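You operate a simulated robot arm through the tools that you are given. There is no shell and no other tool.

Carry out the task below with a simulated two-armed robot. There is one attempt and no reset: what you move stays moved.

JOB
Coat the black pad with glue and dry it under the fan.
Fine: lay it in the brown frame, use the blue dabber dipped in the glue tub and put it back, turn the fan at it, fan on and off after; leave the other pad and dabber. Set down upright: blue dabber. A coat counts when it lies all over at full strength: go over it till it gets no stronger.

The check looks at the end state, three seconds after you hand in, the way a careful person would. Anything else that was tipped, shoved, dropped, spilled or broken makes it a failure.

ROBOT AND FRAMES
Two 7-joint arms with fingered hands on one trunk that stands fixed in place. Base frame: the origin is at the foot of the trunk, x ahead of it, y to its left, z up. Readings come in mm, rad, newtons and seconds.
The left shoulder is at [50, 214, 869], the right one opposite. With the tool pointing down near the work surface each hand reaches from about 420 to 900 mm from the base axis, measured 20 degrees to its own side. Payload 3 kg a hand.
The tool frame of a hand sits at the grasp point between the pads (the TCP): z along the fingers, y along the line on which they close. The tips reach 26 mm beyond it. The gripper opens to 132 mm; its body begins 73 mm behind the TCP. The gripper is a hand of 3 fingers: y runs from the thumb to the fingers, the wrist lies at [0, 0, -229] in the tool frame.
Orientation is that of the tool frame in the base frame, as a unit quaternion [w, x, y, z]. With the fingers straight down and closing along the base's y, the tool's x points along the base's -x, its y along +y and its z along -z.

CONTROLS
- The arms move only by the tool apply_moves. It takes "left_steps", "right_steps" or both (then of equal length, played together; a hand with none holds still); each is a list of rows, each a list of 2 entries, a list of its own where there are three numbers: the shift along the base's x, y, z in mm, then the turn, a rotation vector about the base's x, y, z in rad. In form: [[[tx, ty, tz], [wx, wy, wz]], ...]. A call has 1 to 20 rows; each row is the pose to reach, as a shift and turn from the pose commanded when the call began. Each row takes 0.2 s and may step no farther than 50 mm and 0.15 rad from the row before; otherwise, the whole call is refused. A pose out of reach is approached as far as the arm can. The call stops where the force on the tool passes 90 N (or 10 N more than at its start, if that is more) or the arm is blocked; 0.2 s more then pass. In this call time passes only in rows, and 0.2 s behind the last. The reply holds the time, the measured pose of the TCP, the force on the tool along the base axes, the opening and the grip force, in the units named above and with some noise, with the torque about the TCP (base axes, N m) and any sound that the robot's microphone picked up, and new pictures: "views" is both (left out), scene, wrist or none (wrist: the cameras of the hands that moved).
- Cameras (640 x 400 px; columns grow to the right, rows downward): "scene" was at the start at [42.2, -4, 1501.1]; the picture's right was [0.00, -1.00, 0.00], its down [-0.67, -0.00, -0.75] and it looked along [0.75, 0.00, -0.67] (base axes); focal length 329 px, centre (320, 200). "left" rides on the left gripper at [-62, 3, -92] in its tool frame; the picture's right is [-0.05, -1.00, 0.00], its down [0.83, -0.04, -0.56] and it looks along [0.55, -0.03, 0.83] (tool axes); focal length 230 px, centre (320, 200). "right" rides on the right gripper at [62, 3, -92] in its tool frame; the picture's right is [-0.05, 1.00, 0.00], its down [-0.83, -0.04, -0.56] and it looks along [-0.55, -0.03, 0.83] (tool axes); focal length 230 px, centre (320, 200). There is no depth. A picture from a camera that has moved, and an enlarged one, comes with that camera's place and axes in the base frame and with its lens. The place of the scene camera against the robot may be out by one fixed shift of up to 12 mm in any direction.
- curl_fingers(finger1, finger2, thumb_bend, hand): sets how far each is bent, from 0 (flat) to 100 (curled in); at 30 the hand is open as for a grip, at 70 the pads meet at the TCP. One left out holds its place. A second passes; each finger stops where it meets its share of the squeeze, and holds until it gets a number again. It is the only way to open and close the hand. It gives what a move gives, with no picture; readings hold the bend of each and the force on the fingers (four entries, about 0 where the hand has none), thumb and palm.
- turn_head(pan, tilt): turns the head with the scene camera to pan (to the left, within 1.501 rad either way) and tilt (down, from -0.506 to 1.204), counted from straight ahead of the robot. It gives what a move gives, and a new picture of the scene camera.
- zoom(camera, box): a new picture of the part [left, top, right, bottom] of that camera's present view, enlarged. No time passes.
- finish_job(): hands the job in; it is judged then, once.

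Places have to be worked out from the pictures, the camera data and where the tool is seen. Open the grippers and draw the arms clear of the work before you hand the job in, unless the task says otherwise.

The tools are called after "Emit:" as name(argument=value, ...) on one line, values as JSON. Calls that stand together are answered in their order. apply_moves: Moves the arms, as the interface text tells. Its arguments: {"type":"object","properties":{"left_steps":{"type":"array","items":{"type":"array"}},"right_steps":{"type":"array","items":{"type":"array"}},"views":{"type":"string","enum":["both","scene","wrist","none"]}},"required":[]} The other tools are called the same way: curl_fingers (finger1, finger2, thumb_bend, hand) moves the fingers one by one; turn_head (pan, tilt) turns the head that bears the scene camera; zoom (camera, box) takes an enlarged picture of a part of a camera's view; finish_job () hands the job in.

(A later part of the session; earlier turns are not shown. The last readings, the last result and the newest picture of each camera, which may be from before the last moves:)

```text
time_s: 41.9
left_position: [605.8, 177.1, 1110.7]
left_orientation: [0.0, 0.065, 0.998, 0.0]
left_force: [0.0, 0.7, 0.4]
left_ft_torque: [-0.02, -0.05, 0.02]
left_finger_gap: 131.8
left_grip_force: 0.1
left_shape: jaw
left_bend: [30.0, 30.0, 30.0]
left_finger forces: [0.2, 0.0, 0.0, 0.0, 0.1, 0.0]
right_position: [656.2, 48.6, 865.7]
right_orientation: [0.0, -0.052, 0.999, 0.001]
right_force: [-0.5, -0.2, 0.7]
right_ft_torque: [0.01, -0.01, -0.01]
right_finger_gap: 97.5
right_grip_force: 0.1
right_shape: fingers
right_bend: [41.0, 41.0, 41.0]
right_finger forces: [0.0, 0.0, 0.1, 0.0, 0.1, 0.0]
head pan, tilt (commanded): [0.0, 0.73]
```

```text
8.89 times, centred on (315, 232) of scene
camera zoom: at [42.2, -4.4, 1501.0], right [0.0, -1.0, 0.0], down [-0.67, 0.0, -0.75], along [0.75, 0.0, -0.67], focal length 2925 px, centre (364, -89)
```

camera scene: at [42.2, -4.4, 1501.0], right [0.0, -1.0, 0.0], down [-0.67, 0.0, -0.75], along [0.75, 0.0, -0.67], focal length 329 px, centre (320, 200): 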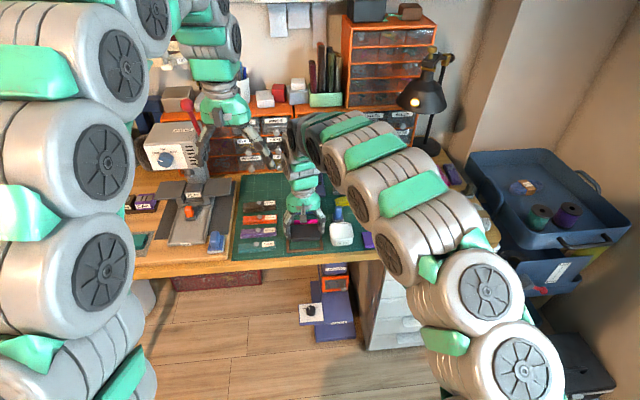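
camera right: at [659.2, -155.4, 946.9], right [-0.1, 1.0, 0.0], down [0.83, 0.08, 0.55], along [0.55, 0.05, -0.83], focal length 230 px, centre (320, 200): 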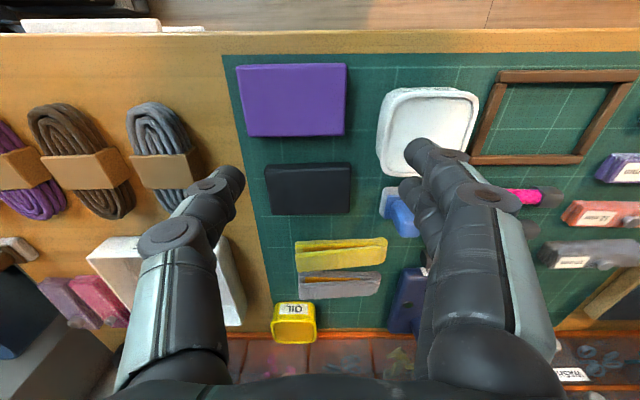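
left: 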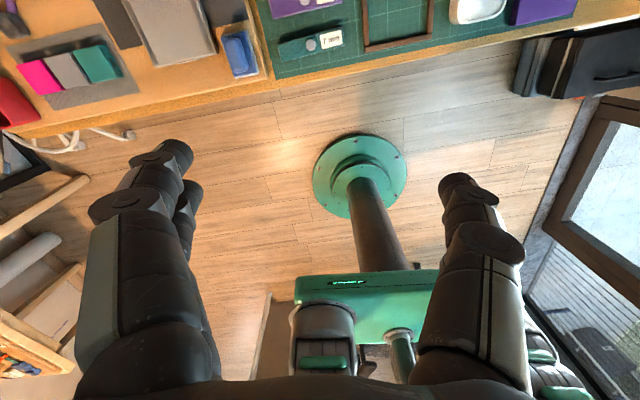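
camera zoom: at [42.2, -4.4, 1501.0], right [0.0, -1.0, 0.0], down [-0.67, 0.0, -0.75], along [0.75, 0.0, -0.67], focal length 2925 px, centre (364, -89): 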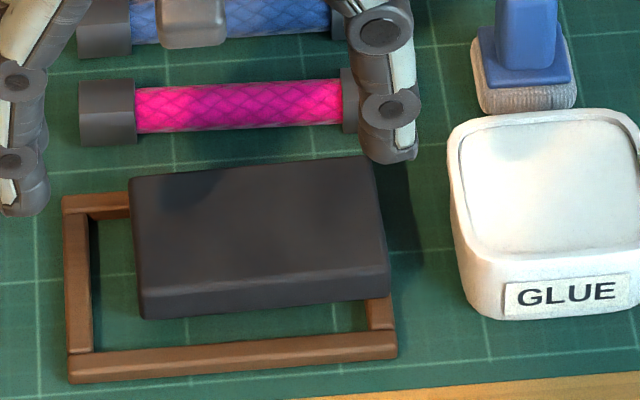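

The pad rests on the right and far bars, centre ≈(705,36.5) versus the frame's (696.7,47.7). I'll straddle it with the hand, tips above bar height, and use the closing thumb to push it left into the frame, then drag it back ~8 mm.

Emit:
curl_fingers(hand="right", finger1=38, finger2=38, thumb_bend=32)

Emit:
apply_moves(right_steps=[[[24, 0, -20], [0, 0, 0]], [[48, -1, -45], [0, 0, 0.01]], [[48, -1, -70], [0, 0, 0.01]], [[48, -1, -82], [0, 0, 0.01]]], views="none")

Emit:
zoom(camera="right", box=[160, 50, 480, 250])

Emit:
zoom(camera="scene", box=[280, 210, 350, 255])

```text
time_s: 42.9
left_position: [604.1, 177.4, 1110.4]
left_orientation: [0.0, 0.066, 0.998, 0.0]
left_force: [-0.5, 0.6, -0.7]
left_ft_torque: [-0.02, -0.01, -0.01]
left_finger_gap: 132.0
left_grip_force: 0.1
left_shape: jaw
left_bend: [30.0, 30.0, 30.0]
left_finger forces: [0.0, 0.0, 0.0, 0.0, 0.1, 0.1]
right_position: [656.1, 49.4, 866.3]
right_orientation: [0.0, -0.052, 0.999, 0.0]
right_force: [-0.1, -0.1, -0.3]
right_ft_torque: [0.0, -0.05, -0.02]
right_finger_gap: 117.8
right_grip_force: 0.0
right_shape: fingers
right_bend: [38.0, 38.0, 32.0]
right_finger forces: [0.0, 0.0, 0.1, 0.0, 0.0, 0.0]
head pan, tilt (commanded): [0.0, 0.73]
```

```text
time_s: 43.9
left_position: [603.3, 178.2, 1109.7]
left_orientation: [0.0, 0.065, 0.998, 0.0]
left_force: [0.1, -0.1, 0.3]
left_ft_torque: [-0.05, -0.02, 0.01]
left_finger_gap: 131.8
left_grip_force: 0.1
left_shape: jaw
left_bend: [30.0, 30.0, 30.0]
left_finger forces: [0.0, 0.1, 0.0, 0.1, 0.1, 0.0]
right_position: [702.0, 50.4, 787.3]
right_orientation: [0.003, -0.057, 0.998, 0.001]
right_force: [-6.9, 10.2, 30.6]
right_ft_torque: [-2.22, -0.08, -0.54]
right_finger_gap: 122.0
right_grip_force: 15.8
right_shape: fingers
right_bend: [38.0, 38.0, 31.0]
right_finger forces: [0.0, 0.0, 0.0, 0.0, 31.8, 0.0]
head pan, tilt (commanded): [0.0, 0.73]
```

```text
2.00 times, centred on (320, 150) of right
camera zoom: at [640.1, 45.5, 878.4], right [-0.06, 1.0, 0.0], down [0.83, 0.05, 0.56], along [0.56, 0.04, -0.83], focal length 460 px, centre (320, 300)
```

zoom: 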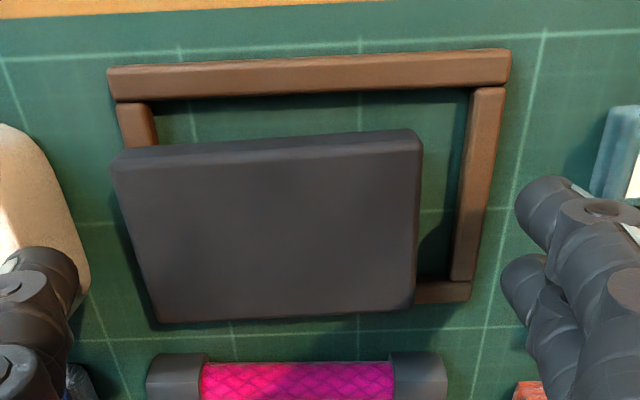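

```text
8.89 times, centred on (315, 232) of scene
camera zoom: at [41.6, -4.2, 1501.1], right [0.0, -1.0, 0.0], down [-0.67, 0.0, -0.75], along [0.75, 0.0, -0.67], focal length 2925 px, centre (364, -89)
```

zoom: 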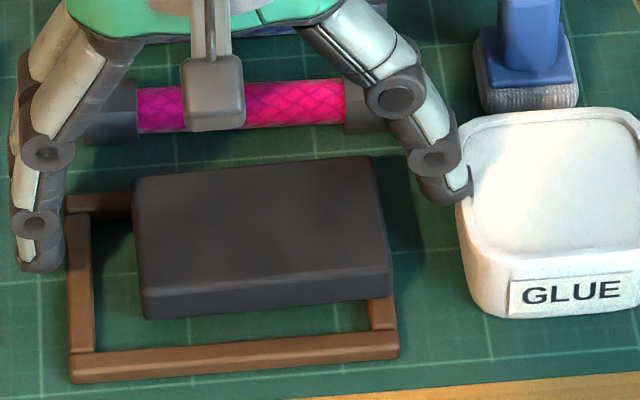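

The thumb touched the glue tub's rim (30 N). I lift straight up at once and check that the tub is undisturbed.

Emit:
apply_moves(right_steps=[[[0, 0, 12], [0, 0, 0]], [[0, 4, 30], [0, 0, 0]], [[0, 8, 50], [0, 0, 0]]], views="scene")

Emit:
zoom(camera="scene", box=[280, 200, 390, 260])

Emit:
zoom(camera="right", box=[160, 50, 480, 250])

```text
time_s: 44.7
left_position: [604.5, 177.9, 1111.3]
left_orientation: [0.001, 0.066, 0.998, 0.001]
left_force: [0.1, -0.6, 1.4]
left_ft_torque: [-0.03, -0.02, 0.0]
left_finger_gap: 131.8
left_grip_force: 0.0
left_shape: jaw
left_bend: [30.0, 30.0, 30.0]
left_finger forces: [0.0, 0.0, 0.0, 0.1, 0.0, 0.1]
right_position: [703.0, 54.6, 837.1]
right_orientation: [-0.001, -0.057, 0.998, 0.001]
right_force: [0.3, 0.1, 0.5]
right_ft_torque: [0.0, 0.01, 0.02]
right_finger_gap: 118.1
right_grip_force: 0.1
right_shape: fingers
right_bend: [38.0, 38.0, 32.0]
right_finger forces: [0.1, 0.1, 0.0, 0.0, 0.0, 0.0]
head pan, tilt (commanded): [0.0, 0.73]
camera scene: at [42.1, -4.4, 1501.0], right [0.0, -1.0, 0.0], down [-0.67, 0.0, -0.75], along [0.75, 0.0, -0.67], focal length 329 px, centre (320, 200)
```

scene: 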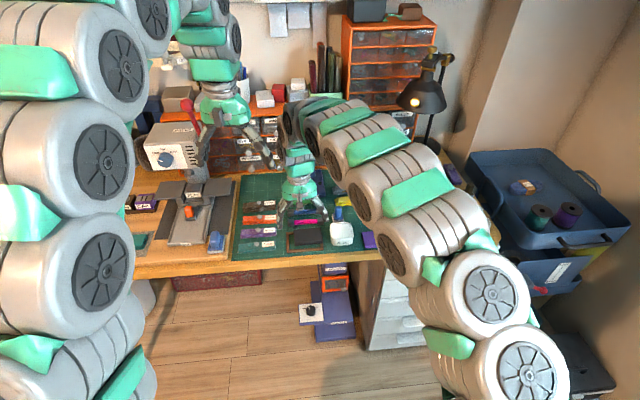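

```text
5.82 times, centred on (335, 230) of scene
camera zoom: at [42.1, -4.4, 1501.0], right [0.0, -1.0, 0.0], down [-0.67, 0.0, -0.75], along [0.75, 0.0, -0.67], focal length 1914 px, centre (233, 26)
```

zoom: 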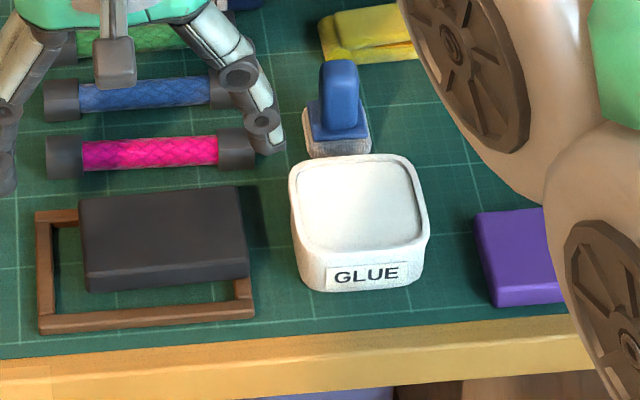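

```text
2.00 times, centred on (320, 150) of right
camera zoom: at [639.8, 51.1, 928.2], right [-0.06, 1.0, 0.0], down [0.83, 0.05, 0.55], along [0.55, 0.03, -0.83], focal length 460 px, centre (320, 300)
```

zoom: 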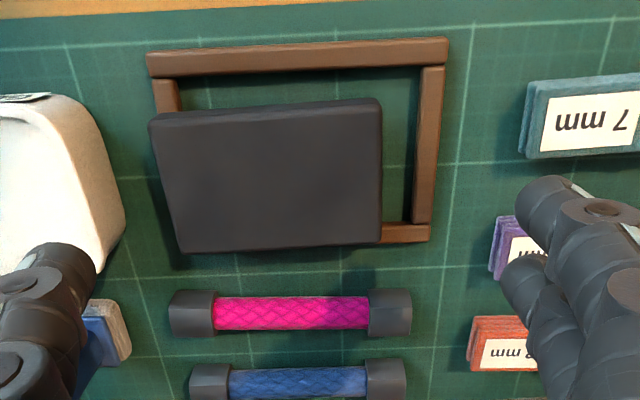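

I compare the tub position with the same zoom box as before the contact.

Emit:
zoom(camera="scene", box=[280, 210, 350, 255])

Emit:
zoom(camera="scene", box=[320, 190, 400, 250])

```text
8.89 times, centred on (315, 232) of scene
camera zoom: at [42.1, -4.4, 1501.0], right [0.0, -1.0, 0.0], down [-0.67, 0.0, -0.75], along [0.75, 0.0, -0.67], focal length 2925 px, centre (364, -89)
```

zoom: 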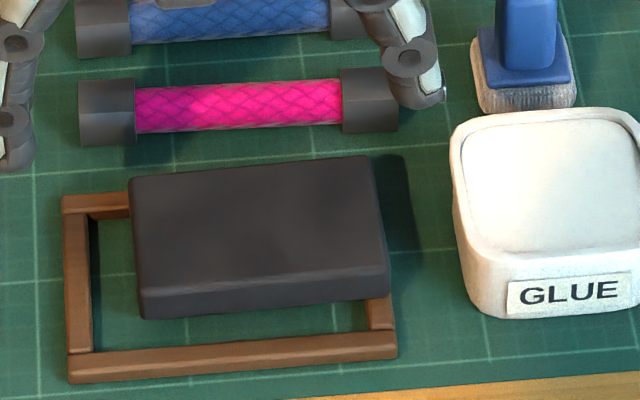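

```text
6.67 times, centred on (360, 220) of scene
camera zoom: at [42.1, -4.4, 1501.0], right [0.0, -1.0, 0.0], down [-0.67, 0.0, -0.75], along [0.75, 0.0, -0.67], focal length 2194 px, centre (53, 67)
```

zoom: 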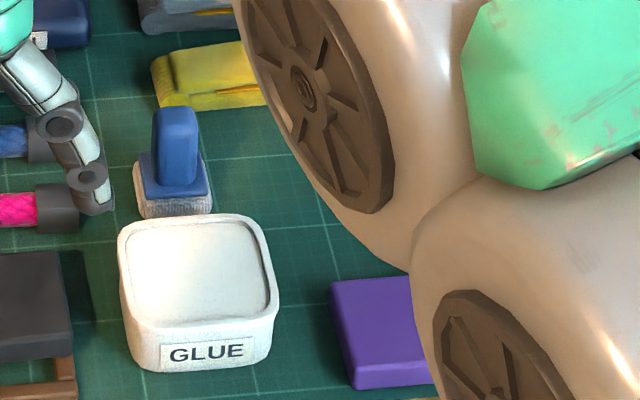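

The tub moved only about 1 mm and nothing spilled. I narrow the preshape (thumb 38, fingers 43) so the thumb fits between pad and tub, and go back above the pad to check clearances.

Emit:
curl_fingers(hand="right", finger1=43, finger2=43, thumb_bend=39)

Emit:
apply_moves(right_steps=[[[2, -8, -10], [0, 0, 0.005]], [[2, -8, -30], [0, 0, 0.005]], [[2, -8, -40], [0, 0, 0.005]]], views="none")

Emit:
zoom(camera="scene", box=[280, 200, 380, 260])

Emit:
zoom(camera="right", box=[160, 50, 480, 250])

```text
time_s: 45.7
left_position: [604.6, 177.3, 1110.6]
left_orientation: [0.0, 0.065, 0.998, 0.0]
left_force: [-0.5, 1.1, -0.6]
left_ft_torque: [0.01, -0.01, -0.01]
left_finger_gap: 131.8
left_grip_force: 0.1
left_shape: jaw
left_bend: [30.0, 30.0, 30.0]
left_finger forces: [0.1, 0.0, 0.1, 0.1, 0.0, 0.0]
right_position: [701.2, 55.4, 835.5]
right_orientation: [0.0, -0.056, 0.998, 0.0]
right_force: [-0.2, -0.3, -0.1]
right_ft_torque: [-0.01, 0.01, 0.02]
right_finger_gap: 98.9
right_grip_force: 0.1
right_shape: fingers
right_bend: [43.0, 43.0, 39.0]
right_finger forces: [0.0, 0.0, 0.0, 0.1, 0.0, 0.1]
head pan, tilt (commanded): [0.0, 0.73]
```

```text
time_s: 46.5
left_position: [605.0, 177.1, 1110.7]
left_orientation: [0.0, 0.066, 0.998, 0.001]
left_force: [0.5, -1.7, -0.4]
left_ft_torque: [0.01, -0.01, 0.01]
left_finger_gap: 131.9
left_grip_force: 0.0
left_shape: jaw
left_bend: [30.0, 30.0, 30.0]
left_finger forces: [0.0, 0.0, 0.0, 0.0, 0.0, 0.0]
right_position: [704.2, 48.4, 797.3]
right_orientation: [0.0, -0.059, 0.998, 0.001]
right_force: [0.1, -1.4, 0.3]
right_ft_torque: [-0.02, 0.03, 0.0]
right_finger_gap: 98.8
right_grip_force: 0.0
right_shape: fingers
right_bend: [43.0, 43.0, 39.0]
right_finger forces: [0.1, 0.0, 0.0, 0.0, 0.0, 0.0]
head pan, tilt (commanded): [0.0, 0.73]
```

```text
6.40 times, centred on (330, 230) of scene
camera zoom: at [42.2, -4.4, 1501.0], right [0.0, -1.0, 0.0], down [-0.67, 0.0, -0.75], along [0.75, 0.0, -0.67], focal length 2106 px, centre (256, 8)
```

zoom: 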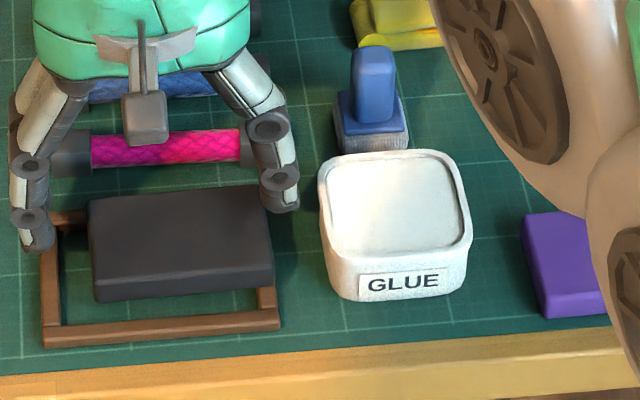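

```text
2.00 times, centred on (320, 150) of right
camera zoom: at [642.4, 45.3, 888.1], right [-0.07, 1.0, 0.0], down [0.83, 0.05, 0.55], along [0.55, 0.04, -0.83], focal length 460 px, centre (320, 300)
```

zoom: 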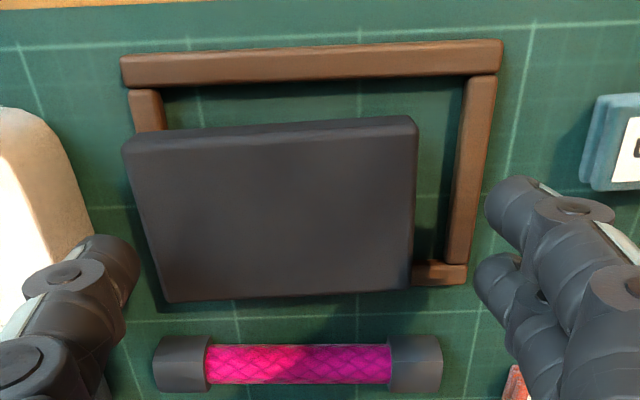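

Clearances look fine: ~3 mm thumb to pad and ~9 mm thumb to tub. I shift 1.5 mm right and descend to tip height just above the bars.

Emit:
apply_moves(right_steps=[[[1, -1.5, -10], [0, 0, 0]], [[1, -1.5, -16], [0, 0, 0]], [[1, -1.5, -20], [0, 0, 0]]], views="none")

Emit:
zoom(camera="scene", box=[280, 200, 380, 260])

Emit:
zoom(camera="right", box=[160, 50, 480, 250])

```text
time_s: 47.3
left_position: [605.2, 176.8, 1110.2]
left_orientation: [0.0, 0.065, 0.998, -0.001]
left_force: [0.5, -0.2, -0.1]
left_ft_torque: [0.01, 0.0, 0.0]
left_finger_gap: 131.9
left_grip_force: 0.1
left_shape: jaw
left_bend: [30.0, 30.0, 30.0]
left_finger forces: [0.1, 0.0, 0.1, 0.1, 0.0, 0.0]
right_position: [705.8, 47.7, 776.2]
right_orientation: [0.0, -0.06, 0.998, 0.0]
right_force: [0.1, -0.3, 0.7]
right_ft_torque: [-0.05, 0.0, -0.03]
right_finger_gap: 99.5
right_grip_force: 0.8
right_shape: fingers
right_bend: [43.0, 43.0, 39.0]
right_finger forces: [0.0, 0.0, 0.0, 0.0, 0.9, 0.0]
head pan, tilt (commanded): [0.0, 0.73]
```

```text
6.40 times, centred on (330, 230) of scene
camera zoom: at [42.2, -4.4, 1501.0], right [0.0, -1.0, 0.0], down [-0.67, 0.0, -0.75], along [0.75, 0.0, -0.67], focal length 2106 px, centre (256, 8)
```

zoom: 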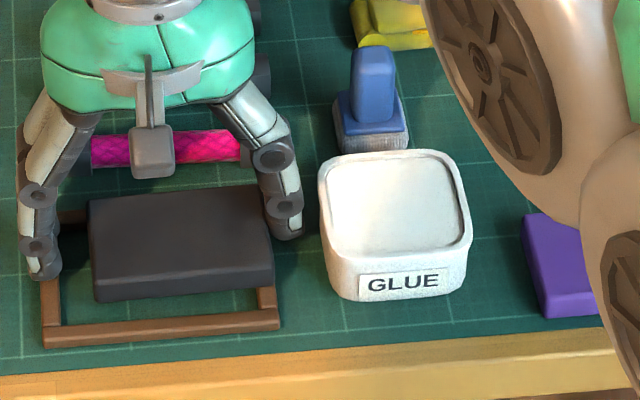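

```text
2.00 times, centred on (320, 150) of right
camera zoom: at [644.1, 43.4, 867.1], right [-0.07, 1.0, 0.0], down [0.83, 0.05, 0.56], along [0.55, 0.04, -0.83], focal length 460 px, centre (320, 300)
```

zoom: 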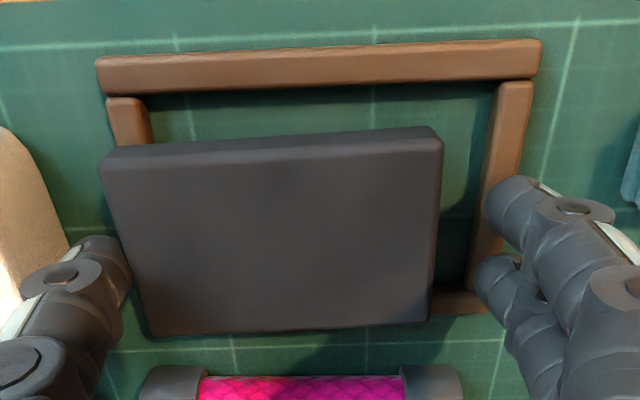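

The thumb just touches the pad's right end. I bend the thumb in to push the pad left, holding the fingers.

Emit:
curl_fingers(hand="right", thumb_bend=46)

Emit:
zoom(camera="scene", box=[280, 200, 380, 260])

Emit:
zoom(camera="right", box=[160, 50, 480, 250])

```text
time_s: 48.3
left_position: [604.9, 176.8, 1109.9]
left_orientation: [0.0, 0.066, 0.998, -0.001]
left_force: [0.3, -0.5, -0.1]
left_ft_torque: [0.0, 0.01, 0.04]
left_finger_gap: 132.0
left_grip_force: 0.1
left_shape: jaw
left_bend: [30.0, 30.0, 30.0]
left_finger forces: [0.1, 0.0, 0.1, 0.0, 0.1, 0.0]
right_position: [704.9, 46.8, 775.6]
right_orientation: [0.0, -0.059, 0.998, 0.001]
right_force: [-0.5, -0.5, -0.1]
right_ft_torque: [0.02, 0.0, 0.01]
right_finger_gap: 87.5
right_grip_force: 0.3
right_shape: fingers
right_bend: [43.0, 43.0, 46.0]
right_finger forces: [0.0, 0.1, 0.0, 0.0, 0.3, 0.0]
head pan, tilt (commanded): [0.0, 0.73]
```

```text
6.40 times, centred on (330, 230) of scene
camera zoom: at [42.1, -4.4, 1501.0], right [0.0, -1.0, 0.0], down [-0.67, 0.0, -0.75], along [0.75, 0.0, -0.67], focal length 2106 px, centre (256, 8)
```

zoom: 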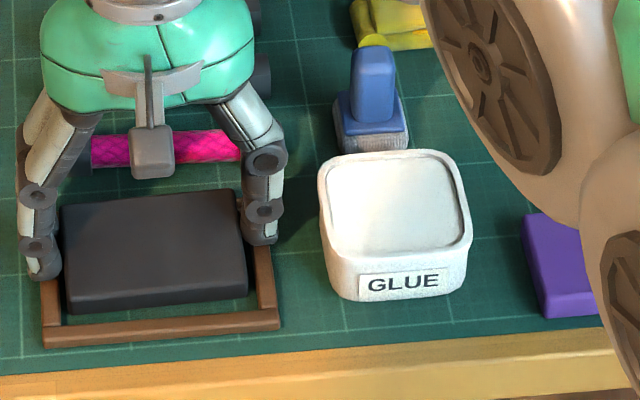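

```text
2.00 times, centred on (320, 150) of right
camera zoom: at [643.9, 43.5, 867.1], right [-0.07, 1.0, 0.0], down [0.83, 0.05, 0.56], along [0.55, 0.04, -0.83], focal length 460 px, centre (320, 300)
```

zoom: 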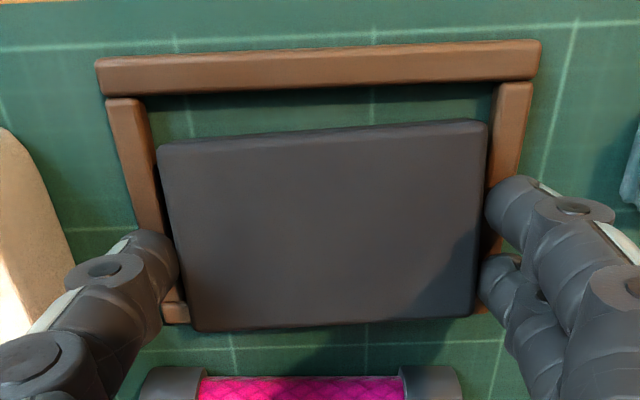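

The pad has dropped off the right bar and sits ~4 mm too far from the robot. I grip it and drag it back (-5,-2) mm.

Emit:
curl_fingers(hand="right", finger1=52, finger2=52, thumb_bend=54)

Emit:
apply_moves(right_steps=[[[-2.5, -1, 0], [0, 0, -0.005]], [[-5, -2, 0], [0, 0, -0.01]]], views="none")

Emit:
zoom(camera="scene", box=[285, 215, 345, 255])

Emit:
zoom(camera="right", box=[160, 50, 480, 250])

```text
time_s: 49.3
left_position: [604.3, 178.0, 1109.3]
left_orientation: [0.0, 0.065, 0.998, 0.0]
left_force: [0.1, 0.0, -0.5]
left_ft_torque: [-0.02, -0.03, 0.01]
left_finger_gap: 131.9
left_grip_force: 0.1
left_shape: jaw
left_bend: [30.0, 30.0, 30.0]
left_finger forces: [0.1, 0.0, 0.0, 0.0, 0.1, 0.1]
right_position: [705.8, 47.7, 775.7]
right_orientation: [0.0, -0.059, 0.998, 0.001]
right_force: [0.4, 1.6, 0.8]
right_ft_torque: [-0.01, -0.02, -0.01]
right_finger_gap: 82.8
right_grip_force: 10.0
right_shape: fingers
right_bend: [45.0, 45.0, 50.0]
right_finger forces: [5.2, 5.2, 0.1, 0.0, 9.3, 0.0]
head pan, tilt (commanded): [0.0, 0.73]
```

```text
time_s: 49.9
left_position: [605.3, 177.7, 1110.7]
left_orientation: [0.001, 0.065, 0.998, 0.0]
left_force: [0.3, 0.4, -0.6]
left_ft_torque: [0.01, 0.02, 0.01]
left_finger_gap: 131.7
left_grip_force: 0.2
left_shape: jaw
left_bend: [30.0, 30.0, 30.0]
left_finger forces: [0.0, 0.0, 0.1, 0.1, 0.0, 0.0]
right_position: [701.1, 44.7, 775.7]
right_orientation: [0.0, -0.054, 0.999, 0.001]
right_force: [0.5, -0.8, 0.0]
right_ft_torque: [-0.03, -0.01, 0.0]
right_finger_gap: 82.8
right_grip_force: 9.6
right_shape: fingers
right_bend: [45.0, 45.0, 50.0]
right_finger forces: [4.9, 5.1, 0.0, 0.0, 10.0, 0.0]
head pan, tilt (commanded): [0.0, 0.73]
```

```text
10.00 times, centred on (315, 235) of scene
camera zoom: at [42.2, -4.4, 1501.0], right [0.0, -1.0, 0.0], down [-0.67, 0.0, -0.75], along [0.75, 0.0, -0.67], focal length 3290 px, centre (370, -150)
```

zoom: 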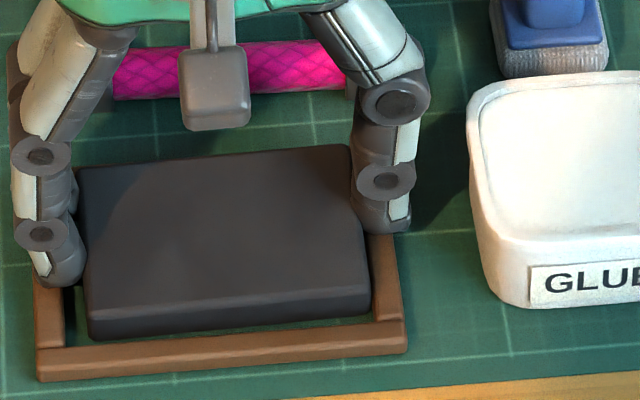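

```text
2.00 times, centred on (320, 150) of right
camera zoom: at [639.5, 41.2, 866.7], right [-0.06, 1.0, 0.0], down [0.83, 0.05, 0.55], along [0.55, 0.03, -0.83], focal length 460 px, centre (320, 300)
```

zoom: 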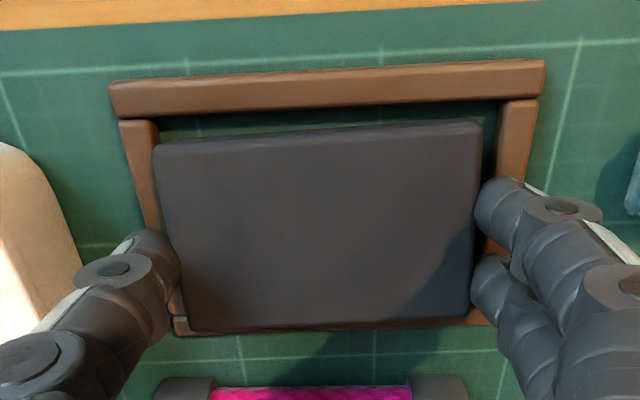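

The pad's centre is within ~2 mm of the frame's, its far side still held up by the grip and clear of the bar. I release in small steps.

Emit:
curl_fingers(hand="right", finger1=43, finger2=43, thumb_bend=47)

Emit:
curl_fingers(hand="right", finger1=41, finger2=41, thumb_bend=43)

Emit:
zoom(camera="scene", box=[285, 215, 345, 255])

Emit:
zoom(camera="right", box=[160, 50, 480, 250])

```text
time_s: 50.9
left_position: [604.4, 177.6, 1110.7]
left_orientation: [0.0, 0.066, 0.998, 0.0]
left_force: [0.0, 0.2, 0.6]
left_ft_torque: [0.01, 0.01, 0.04]
left_finger_gap: 132.0
left_grip_force: 0.1
left_shape: jaw
left_bend: [30.0, 30.0, 30.0]
left_finger forces: [0.0, 0.0, 0.1, 0.0, 0.1, 0.0]
right_position: [702.0, 44.3, 776.7]
right_orientation: [0.0, -0.054, 0.999, 0.001]
right_force: [-0.4, 0.0, -1.7]
right_ft_torque: [0.02, 0.0, 0.02]
right_finger_gap: 86.0
right_grip_force: 0.8
right_shape: fingers
right_bend: [43.0, 43.0, 47.0]
right_finger forces: [0.4, 0.4, 0.0, 0.0, 0.7, 0.0]
head pan, tilt (commanded): [0.0, 0.73]
```

```text
time_s: 51.9
left_position: [604.1, 177.2, 1109.7]
left_orientation: [0.001, 0.065, 0.998, -0.001]
left_force: [-0.2, 0.0, 0.1]
left_ft_torque: [-0.01, 0.0, -0.03]
left_finger_gap: 131.9
left_grip_force: 0.2
left_shape: jaw
left_bend: [30.0, 30.0, 30.0]
left_finger forces: [0.0, 0.0, 0.1, 0.0, 0.0, 0.0]
right_position: [701.9, 44.5, 775.5]
right_orientation: [0.0, -0.053, 0.999, 0.001]
right_force: [-1.1, -0.5, -0.1]
right_ft_torque: [-0.01, -0.01, 0.04]
right_finger_gap: 94.0
right_grip_force: 0.0
right_shape: fingers
right_bend: [41.0, 41.0, 43.0]
right_finger forces: [0.0, 0.0, 0.0, 0.0, 0.0, 0.1]
head pan, tilt (commanded): [0.0, 0.73]
```

```text
10.00 times, centred on (315, 235) of scene
camera zoom: at [42.2, -4.4, 1501.0], right [0.0, -1.0, 0.0], down [-0.67, 0.0, -0.75], along [0.75, 0.0, -0.67], focal length 3290 px, centre (370, -150)
```

zoom: 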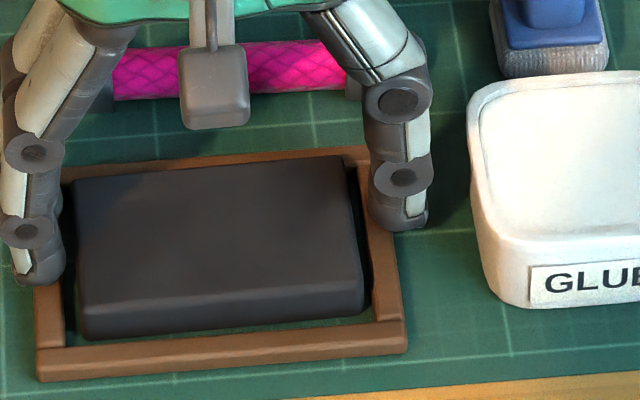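

```text
2.00 times, centred on (320, 150) of right
camera zoom: at [639.6, 41.4, 867.0], right [-0.06, 1.0, 0.0], down [0.83, 0.05, 0.56], along [0.55, 0.03, -0.83], focal length 460 px, centre (320, 300)
```

zoom: 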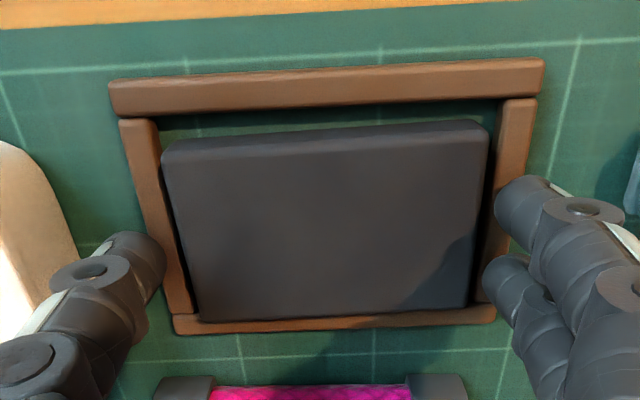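

The pad now lies flat inside the frame with gaps all round. I lift the hand away and verify from above.

Emit:
apply_moves(right_steps=[[[0, 1, 15], [0, 0, 0]], [[0, 1, 50], [0, 0, 0]], [[-35, 1, 80], [0, 0, 0]]], views="wrist")

Emit:
zoom(camera="right", box=[240, 110, 400, 210])

Emit:
zoom(camera="scene", box=[285, 215, 345, 255])

```text
time_s: 52.7
left_position: [604.7, 176.7, 1110.6]
left_orientation: [0.0, 0.065, 0.998, 0.0]
left_force: [0.4, 0.4, 0.3]
left_ft_torque: [0.0, 0.02, -0.02]
left_finger_gap: 131.8
left_grip_force: 0.1
left_shape: jaw
left_bend: [30.0, 30.0, 30.0]
left_finger forces: [0.0, 0.0, 0.0, 0.0, 0.0, 0.0]
right_position: [665.2, 45.5, 855.1]
right_orientation: [-0.001, -0.055, 0.999, 0.001]
right_force: [0.1, -0.1, -0.3]
right_ft_torque: [0.04, -0.01, -0.02]
right_finger_gap: 94.1
right_grip_force: 0.2
right_shape: fingers
right_bend: [41.0, 41.0, 43.0]
right_finger forces: [0.0, 0.0, 0.1, 0.0, 0.0, 0.0]
head pan, tilt (commanded): [0.0, 0.73]
camera right: at [604.2, 42.2, 946.3], right [-0.06, 1.0, 0.0], down [0.83, 0.05, 0.55], along [0.55, 0.03, -0.83], focal length 230 px, centre (320, 200)
```

right: 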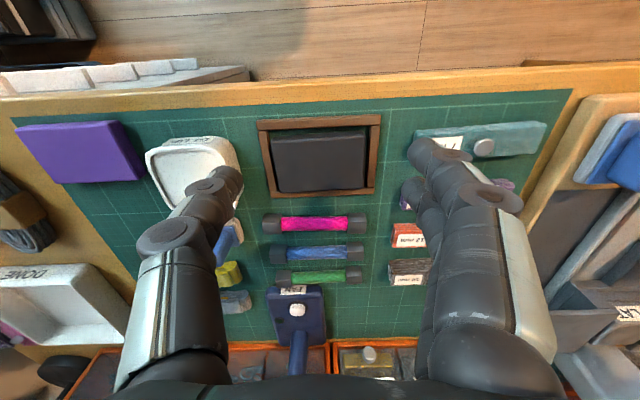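

```text
4.00 times, centred on (320, 160) of right
camera zoom: at [604.2, 42.2, 946.3], right [-0.06, 1.0, 0.0], down [0.83, 0.05, 0.55], along [0.55, 0.03, -0.83], focal length 920 px, centre (320, 360)
```

zoom: 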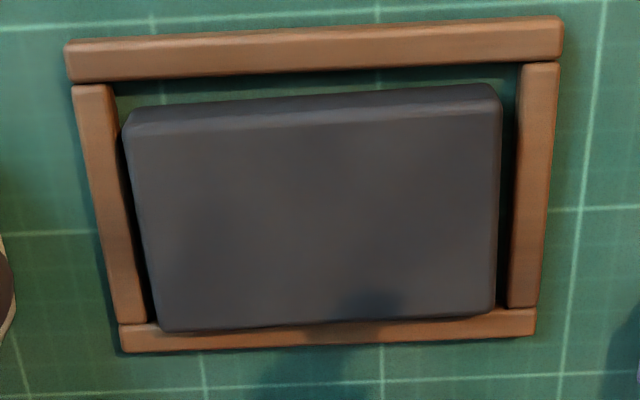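

```text
10.00 times, centred on (315, 235) of scene
camera zoom: at [42.1, -4.5, 1501.0], right [0.0, -1.0, 0.0], down [-0.67, 0.0, -0.75], along [0.75, 0.0, -0.67], focal length 3290 px, centre (370, -150)
```

zoom: 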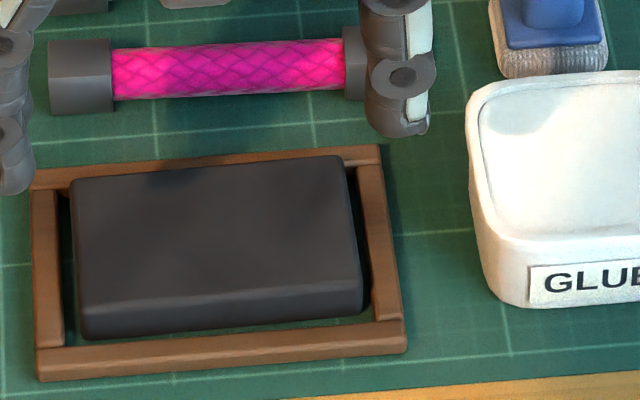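

Pad pose in the frame: centre ≈(697.5,48), yaw ≈0.127, top z≈750. Now I move to view the blue dabber up close for grasping.

Emit:
apply_moves(right_steps=[[[10, -30, 8], [0, 0, 0]], [[25, -65, 10], [0, 0, 0]], [[45, -100, 10], [0, 0, 0]], [[60, -108, 5], [0, 0, 0]]], views="wrist")

Emit:
zoom(camera="right", box=[270, 150, 370, 212])

Emit:
zoom(camera="right", box=[220, 80, 420, 205])

```text
time_s: 53.7
left_position: [604.2, 177.4, 1110.4]
left_orientation: [0.0, 0.066, 0.998, 0.0]
left_force: [-0.2, 0.7, -0.3]
left_ft_torque: [-0.03, -0.05, 0.0]
left_finger_gap: 131.8
left_grip_force: 0.1
left_shape: jaw
left_bend: [30.0, 30.0, 30.0]
left_finger forces: [0.0, 0.0, 0.0, 0.1, 0.0, 0.0]
right_position: [727.1, -63.7, 860.4]
right_orientation: [0.0, -0.054, 0.999, 0.0]
right_force: [-0.2, -0.1, -0.1]
right_ft_torque: [-0.01, 0.0, 0.02]
right_finger_gap: 94.2
right_grip_force: 0.0
right_shape: fingers
right_bend: [41.0, 41.0, 43.0]
right_finger forces: [0.1, 0.1, 0.1, 0.1, 0.0, 0.1]
head pan, tilt (commanded): [0.0, 0.73]
camera right: at [665.1, -67.0, 951.4], right [-0.06, 1.0, 0.0], down [0.83, 0.05, 0.55], along [0.55, 0.03, -0.83], focal length 230 px, centre (320, 200)
```

right: 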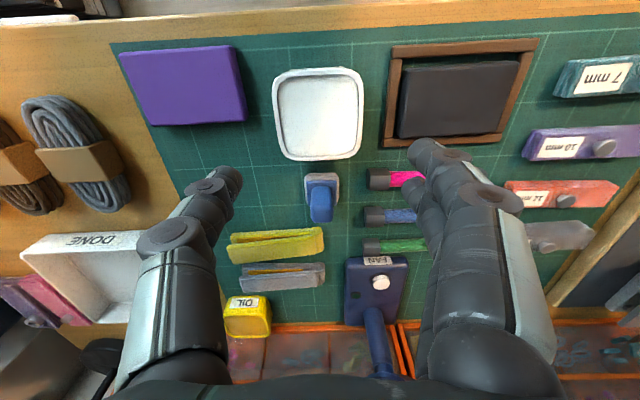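

```text
6.40 times, centred on (320, 181) of right
camera zoom: at [665.1, -67.0, 951.4], right [-0.06, 1.0, 0.0], down [0.83, 0.05, 0.55], along [0.55, 0.03, -0.83], focal length 1472 px, centre (320, 322)
```

zoom: 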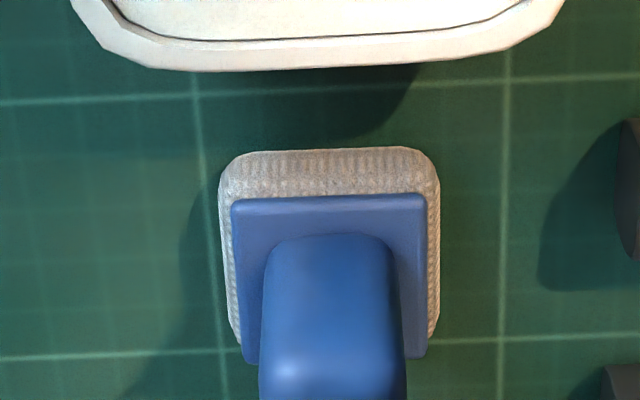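

```text
3.20 times, centred on (320, 142) of right
camera zoom: at [665.1, -67.0, 951.4], right [-0.06, 1.0, 0.0], down [0.83, 0.05, 0.55], along [0.55, 0.03, -0.83], focal length 736 px, centre (320, 384)
```

zoom: 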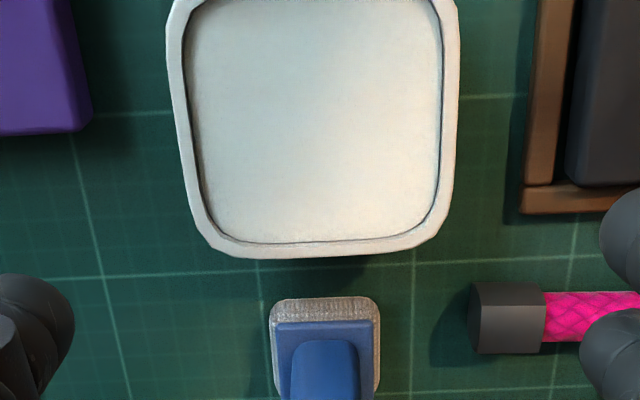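

I enlarge the whole dabber and the tub opening once more.

Emit:
zoom(camera="right", box=[270, 165, 370, 227])

Emit:
zoom(camera="right", box=[260, 55, 380, 165])

Emit:
zoom(camera="scene", box=[325, 190, 365, 250])

```text
6.40 times, centred on (320, 196) of right
camera zoom: at [665.1, -67.0, 951.4], right [-0.06, 1.0, 0.0], down [0.83, 0.05, 0.55], along [0.55, 0.03, -0.83], focal length 1472 px, centre (320, 226)
```

zoom: 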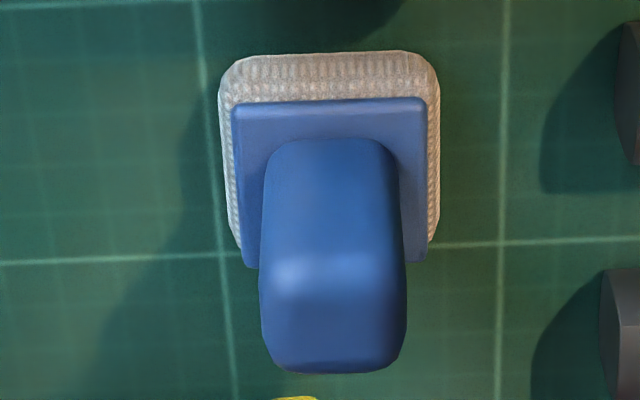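

```text
3.64 times, centred on (320, 110) of right
camera zoom: at [665.1, -67.0, 951.4], right [-0.06, 1.0, 0.0], down [0.83, 0.05, 0.55], along [0.55, 0.03, -0.83], focal length 837 px, centre (320, 527)
```

zoom: 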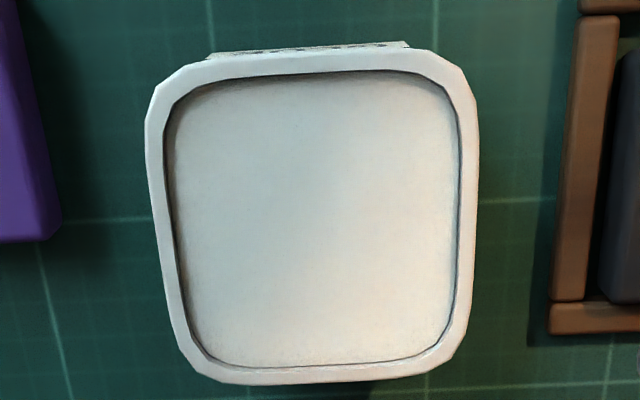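

```text
6.67 times, centred on (345, 220) of scene
camera zoom: at [42.2, -4.4, 1501.0], right [0.0, -1.0, 0.0], down [-0.67, 0.0, -0.75], along [0.75, 0.0, -0.67], focal length 2194 px, centre (153, 67)
```

zoom: 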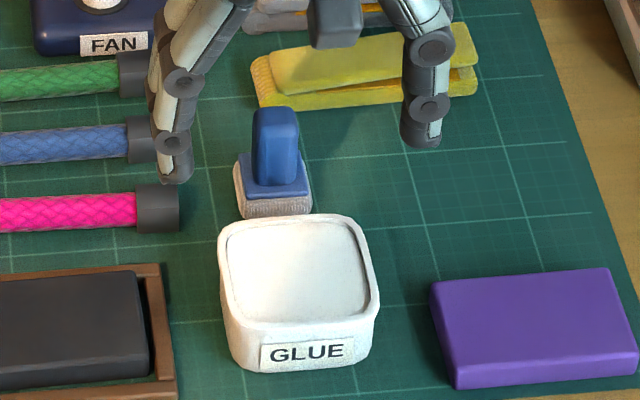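

Dabber centre ≈(793.7,-57.4), yaw ≈0.11, handle about 21×19 mm from z 747 to 784; the roller caps end at y≈-13. I preshape to a 36 mm gap and go above the handle.

Emit:
curl_fingers(hand="right", finger1=60, finger2=60, thumb_bend=60)

Emit:
apply_moves(right_steps=[[[33, 3, 0], [0, 0, 0]], [[66.5, 6.3, 0], [0, 0, 0]], [[66.5, 6.3, -32], [0, 0, 0]]], views="wrist")

Emit:
zoom(camera="right", box=[220, 100, 420, 225])

Emit:
zoom(camera="scene", box=[310, 180, 390, 235])

```text
time_s: 54.7
left_position: [603.7, 178.0, 1110.8]
left_orientation: [0.0, 0.065, 0.998, 0.0]
left_force: [-0.1, -0.3, 0.1]
left_ft_torque: [-0.03, 0.02, 0.02]
left_finger_gap: 132.1
left_grip_force: 0.1
left_shape: jaw
left_bend: [30.0, 30.0, 30.0]
left_finger forces: [0.0, 0.0, 0.0, 0.0, 0.0, 0.1]
right_position: [726.2, -63.7, 860.1]
right_orientation: [0.0, -0.054, 0.999, 0.002]
right_force: [-0.9, -0.2, 0.8]
right_ft_torque: [-0.01, 0.0, -0.01]
right_finger_gap: 35.3
right_grip_force: 0.1
right_shape: fingers
right_bend: [60.0, 60.0, 60.0]
right_finger forces: [0.0, 0.0, 0.0, 0.1, 0.0, 0.0]
head pan, tilt (commanded): [0.0, 0.73]
```

```text
time_s: 55.5
left_position: [605.3, 176.8, 1110.4]
left_orientation: [0.0, 0.066, 0.998, 0.0]
left_force: [0.6, 0.0, 0.2]
left_ft_torque: [0.0, -0.02, 0.01]
left_finger_gap: 131.5
left_grip_force: 0.1
left_shape: jaw
left_bend: [30.0, 30.0, 30.0]
left_finger forces: [0.1, 0.0, 0.1, 0.0, 0.1, 0.0]
right_position: [796.1, -57.8, 827.2]
right_orientation: [-0.001, -0.053, 0.999, 0.0]
right_force: [-0.8, -0.6, -0.4]
right_ft_torque: [-0.06, -0.02, 0.0]
right_finger_gap: 35.5
right_grip_force: 0.1
right_shape: fingers
right_bend: [60.0, 60.0, 60.0]
right_finger forces: [0.0, 0.1, 0.0, 0.0, 0.0, 0.0]
head pan, tilt (commanded): [0.0, 0.73]
camera right: at [733.1, -60.0, 918.0], right [-0.06, 1.0, 0.0], down [0.83, 0.05, 0.55], along [0.55, 0.03, -0.83], focal length 230 px, centre (320, 200)
```

right: 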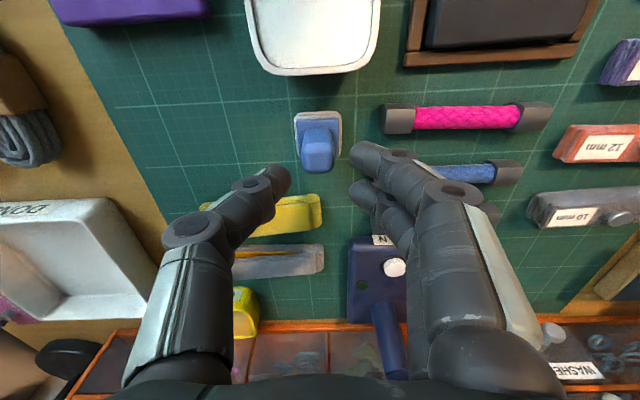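

```text
3.20 times, centred on (320, 162) of right
camera zoom: at [733.1, -60.0, 918.0], right [-0.06, 1.0, 0.0], down [0.83, 0.05, 0.55], along [0.55, 0.03, -0.83], focal length 736 px, centre (320, 320)
```

zoom: 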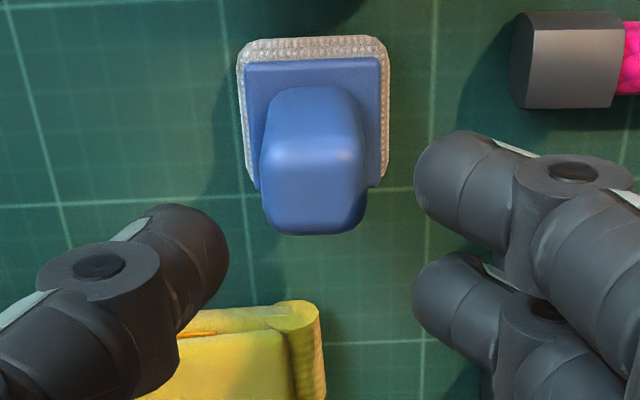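

```text
7.27 times, centred on (350, 208) of scene
camera zoom: at [42.2, -4.4, 1501.1], right [0.0, -1.0, 0.0], down [-0.67, 0.0, -0.75], along [0.75, 0.0, -0.67], focal length 2393 px, centre (102, 146)
```

zoom: 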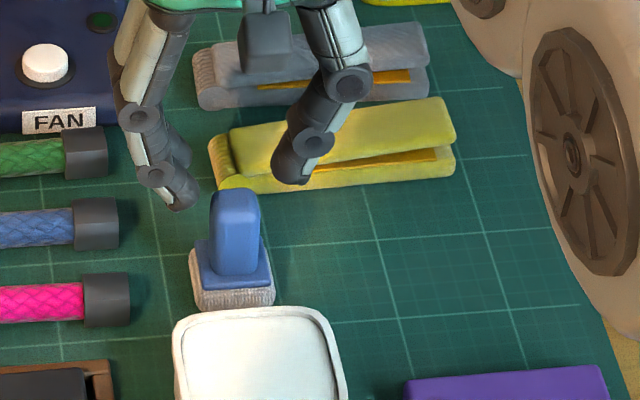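

The dabber is at about (-2.8,-1.3) mm from the hand axis. I correct and descend around the handle to TCP z≈780.

Emit:
apply_moves(right_steps=[[[-2.8, -1.3, -10], [0, 0, 0]], [[-2.8, -1.3, -28], [0, 0, 0]], [[-2.8, -1.3, -40], [0, 0, 0]], [[-2.8, -1.3, -47], [0, 0, 0]]], views="none")

Emit:
zoom(camera="right", box=[220, 100, 420, 225])

Emit:
zoom(camera="scene", box=[310, 180, 390, 235])

```text
time_s: 56.5
left_position: [605.0, 176.5, 1110.1]
left_orientation: [0.0, 0.066, 0.998, 0.0]
left_force: [-0.2, -1.2, 0.7]
left_ft_torque: [-0.01, 0.03, 0.0]
left_finger_gap: 131.8
left_grip_force: 0.0
left_shape: jaw
left_bend: [30.0, 30.0, 30.0]
left_finger forces: [0.0, 0.0, 0.0, 0.0, 0.0, 0.0]
right_position: [790.8, -57.7, 780.5]
right_orientation: [0.0, -0.054, 0.999, 0.0]
right_force: [-0.6, 0.4, -0.1]
right_ft_torque: [-0.02, 0.01, 0.01]
right_finger_gap: 35.4
right_grip_force: 0.0
right_shape: fingers
right_bend: [60.0, 60.0, 60.0]
right_finger forces: [0.1, 0.1, 0.1, 0.0, 0.0, 0.0]
head pan, tilt (commanded): [0.0, 0.73]
```

```text
3.20 times, centred on (320, 162) of right
camera zoom: at [728.5, -61.6, 872.1], right [-0.06, 1.0, 0.0], down [0.83, 0.05, 0.56], along [0.55, 0.03, -0.83], focal length 736 px, centre (320, 320)
```

zoom: 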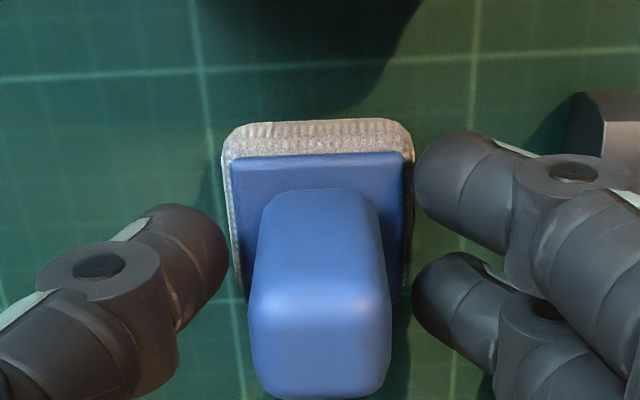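

```text
7.27 times, centred on (350, 208) of scene
camera zoom: at [42.2, -4.4, 1501.0], right [0.0, -1.0, 0.0], down [-0.67, 0.0, -0.75], along [0.75, 0.0, -0.67], focal length 2393 px, centre (102, 146)
```

zoom: 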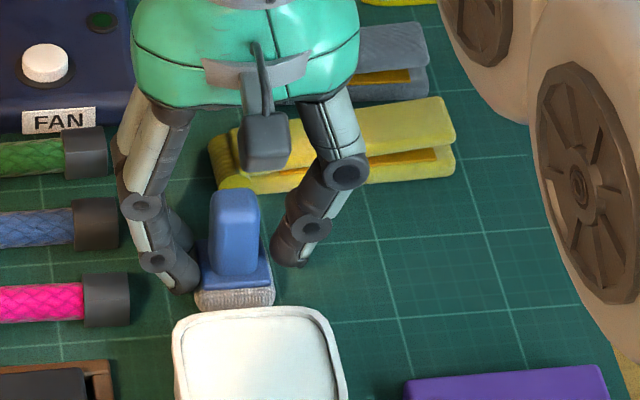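

The fingers straddle the handle evenly. I close firmly on it.

Emit:
curl_fingers(hand="right", finger1=80, finger2=80, thumb_bend=80)

Emit:
zoom(camera="right", box=[220, 100, 420, 225])

Emit:
zoom(camera="scene", box=[310, 180, 390, 235])

```text
time_s: 57.5
left_position: [605.3, 177.9, 1109.8]
left_orientation: [0.0, 0.065, 0.998, 0.0]
left_force: [0.2, -0.2, 0.2]
left_ft_torque: [0.04, 0.0, 0.0]
left_finger_gap: 131.8
left_grip_force: 0.0
left_shape: jaw
left_bend: [30.0, 30.0, 30.0]
left_finger forces: [0.0, 0.0, 0.0, 0.0, 0.1, 0.0]
right_position: [790.7, -58.5, 781.5]
right_orientation: [0.001, -0.055, 0.999, 0.001]
right_force: [-0.4, -0.3, -0.5]
right_ft_torque: [-0.01, 0.02, -0.02]
right_finger_gap: 18.6
right_grip_force: 22.3
right_shape: fingers
right_bend: [71.0, 71.0, 67.0]
right_finger forces: [10.6, 11.3, 0.0, 0.0, 22.7, 0.1]
head pan, tilt (commanded): [0.0, 0.73]
```

```text
3.20 times, centred on (320, 162) of right
camera zoom: at [728.6, -61.9, 871.8], right [-0.06, 1.0, 0.0], down [0.83, 0.05, 0.55], along [0.55, 0.03, -0.83], focal length 736 px, centre (320, 320)
```

zoom: 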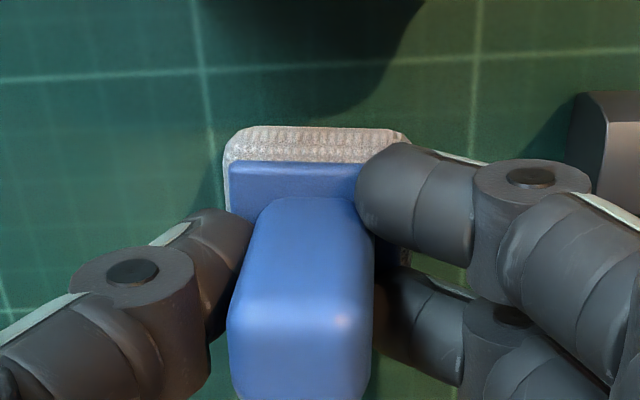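

```text
7.27 times, centred on (350, 208) of scene
camera zoom: at [42.2, -4.4, 1501.0], right [0.0, -1.0, 0.0], down [-0.67, 0.0, -0.75], along [0.75, 0.0, -0.67], focal length 2393 px, centre (102, 146)
```

zoom: 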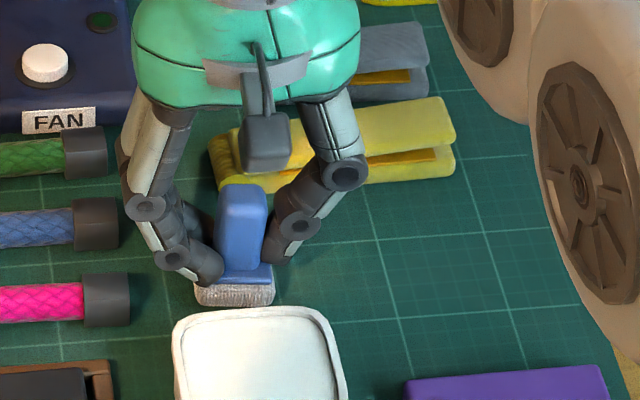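

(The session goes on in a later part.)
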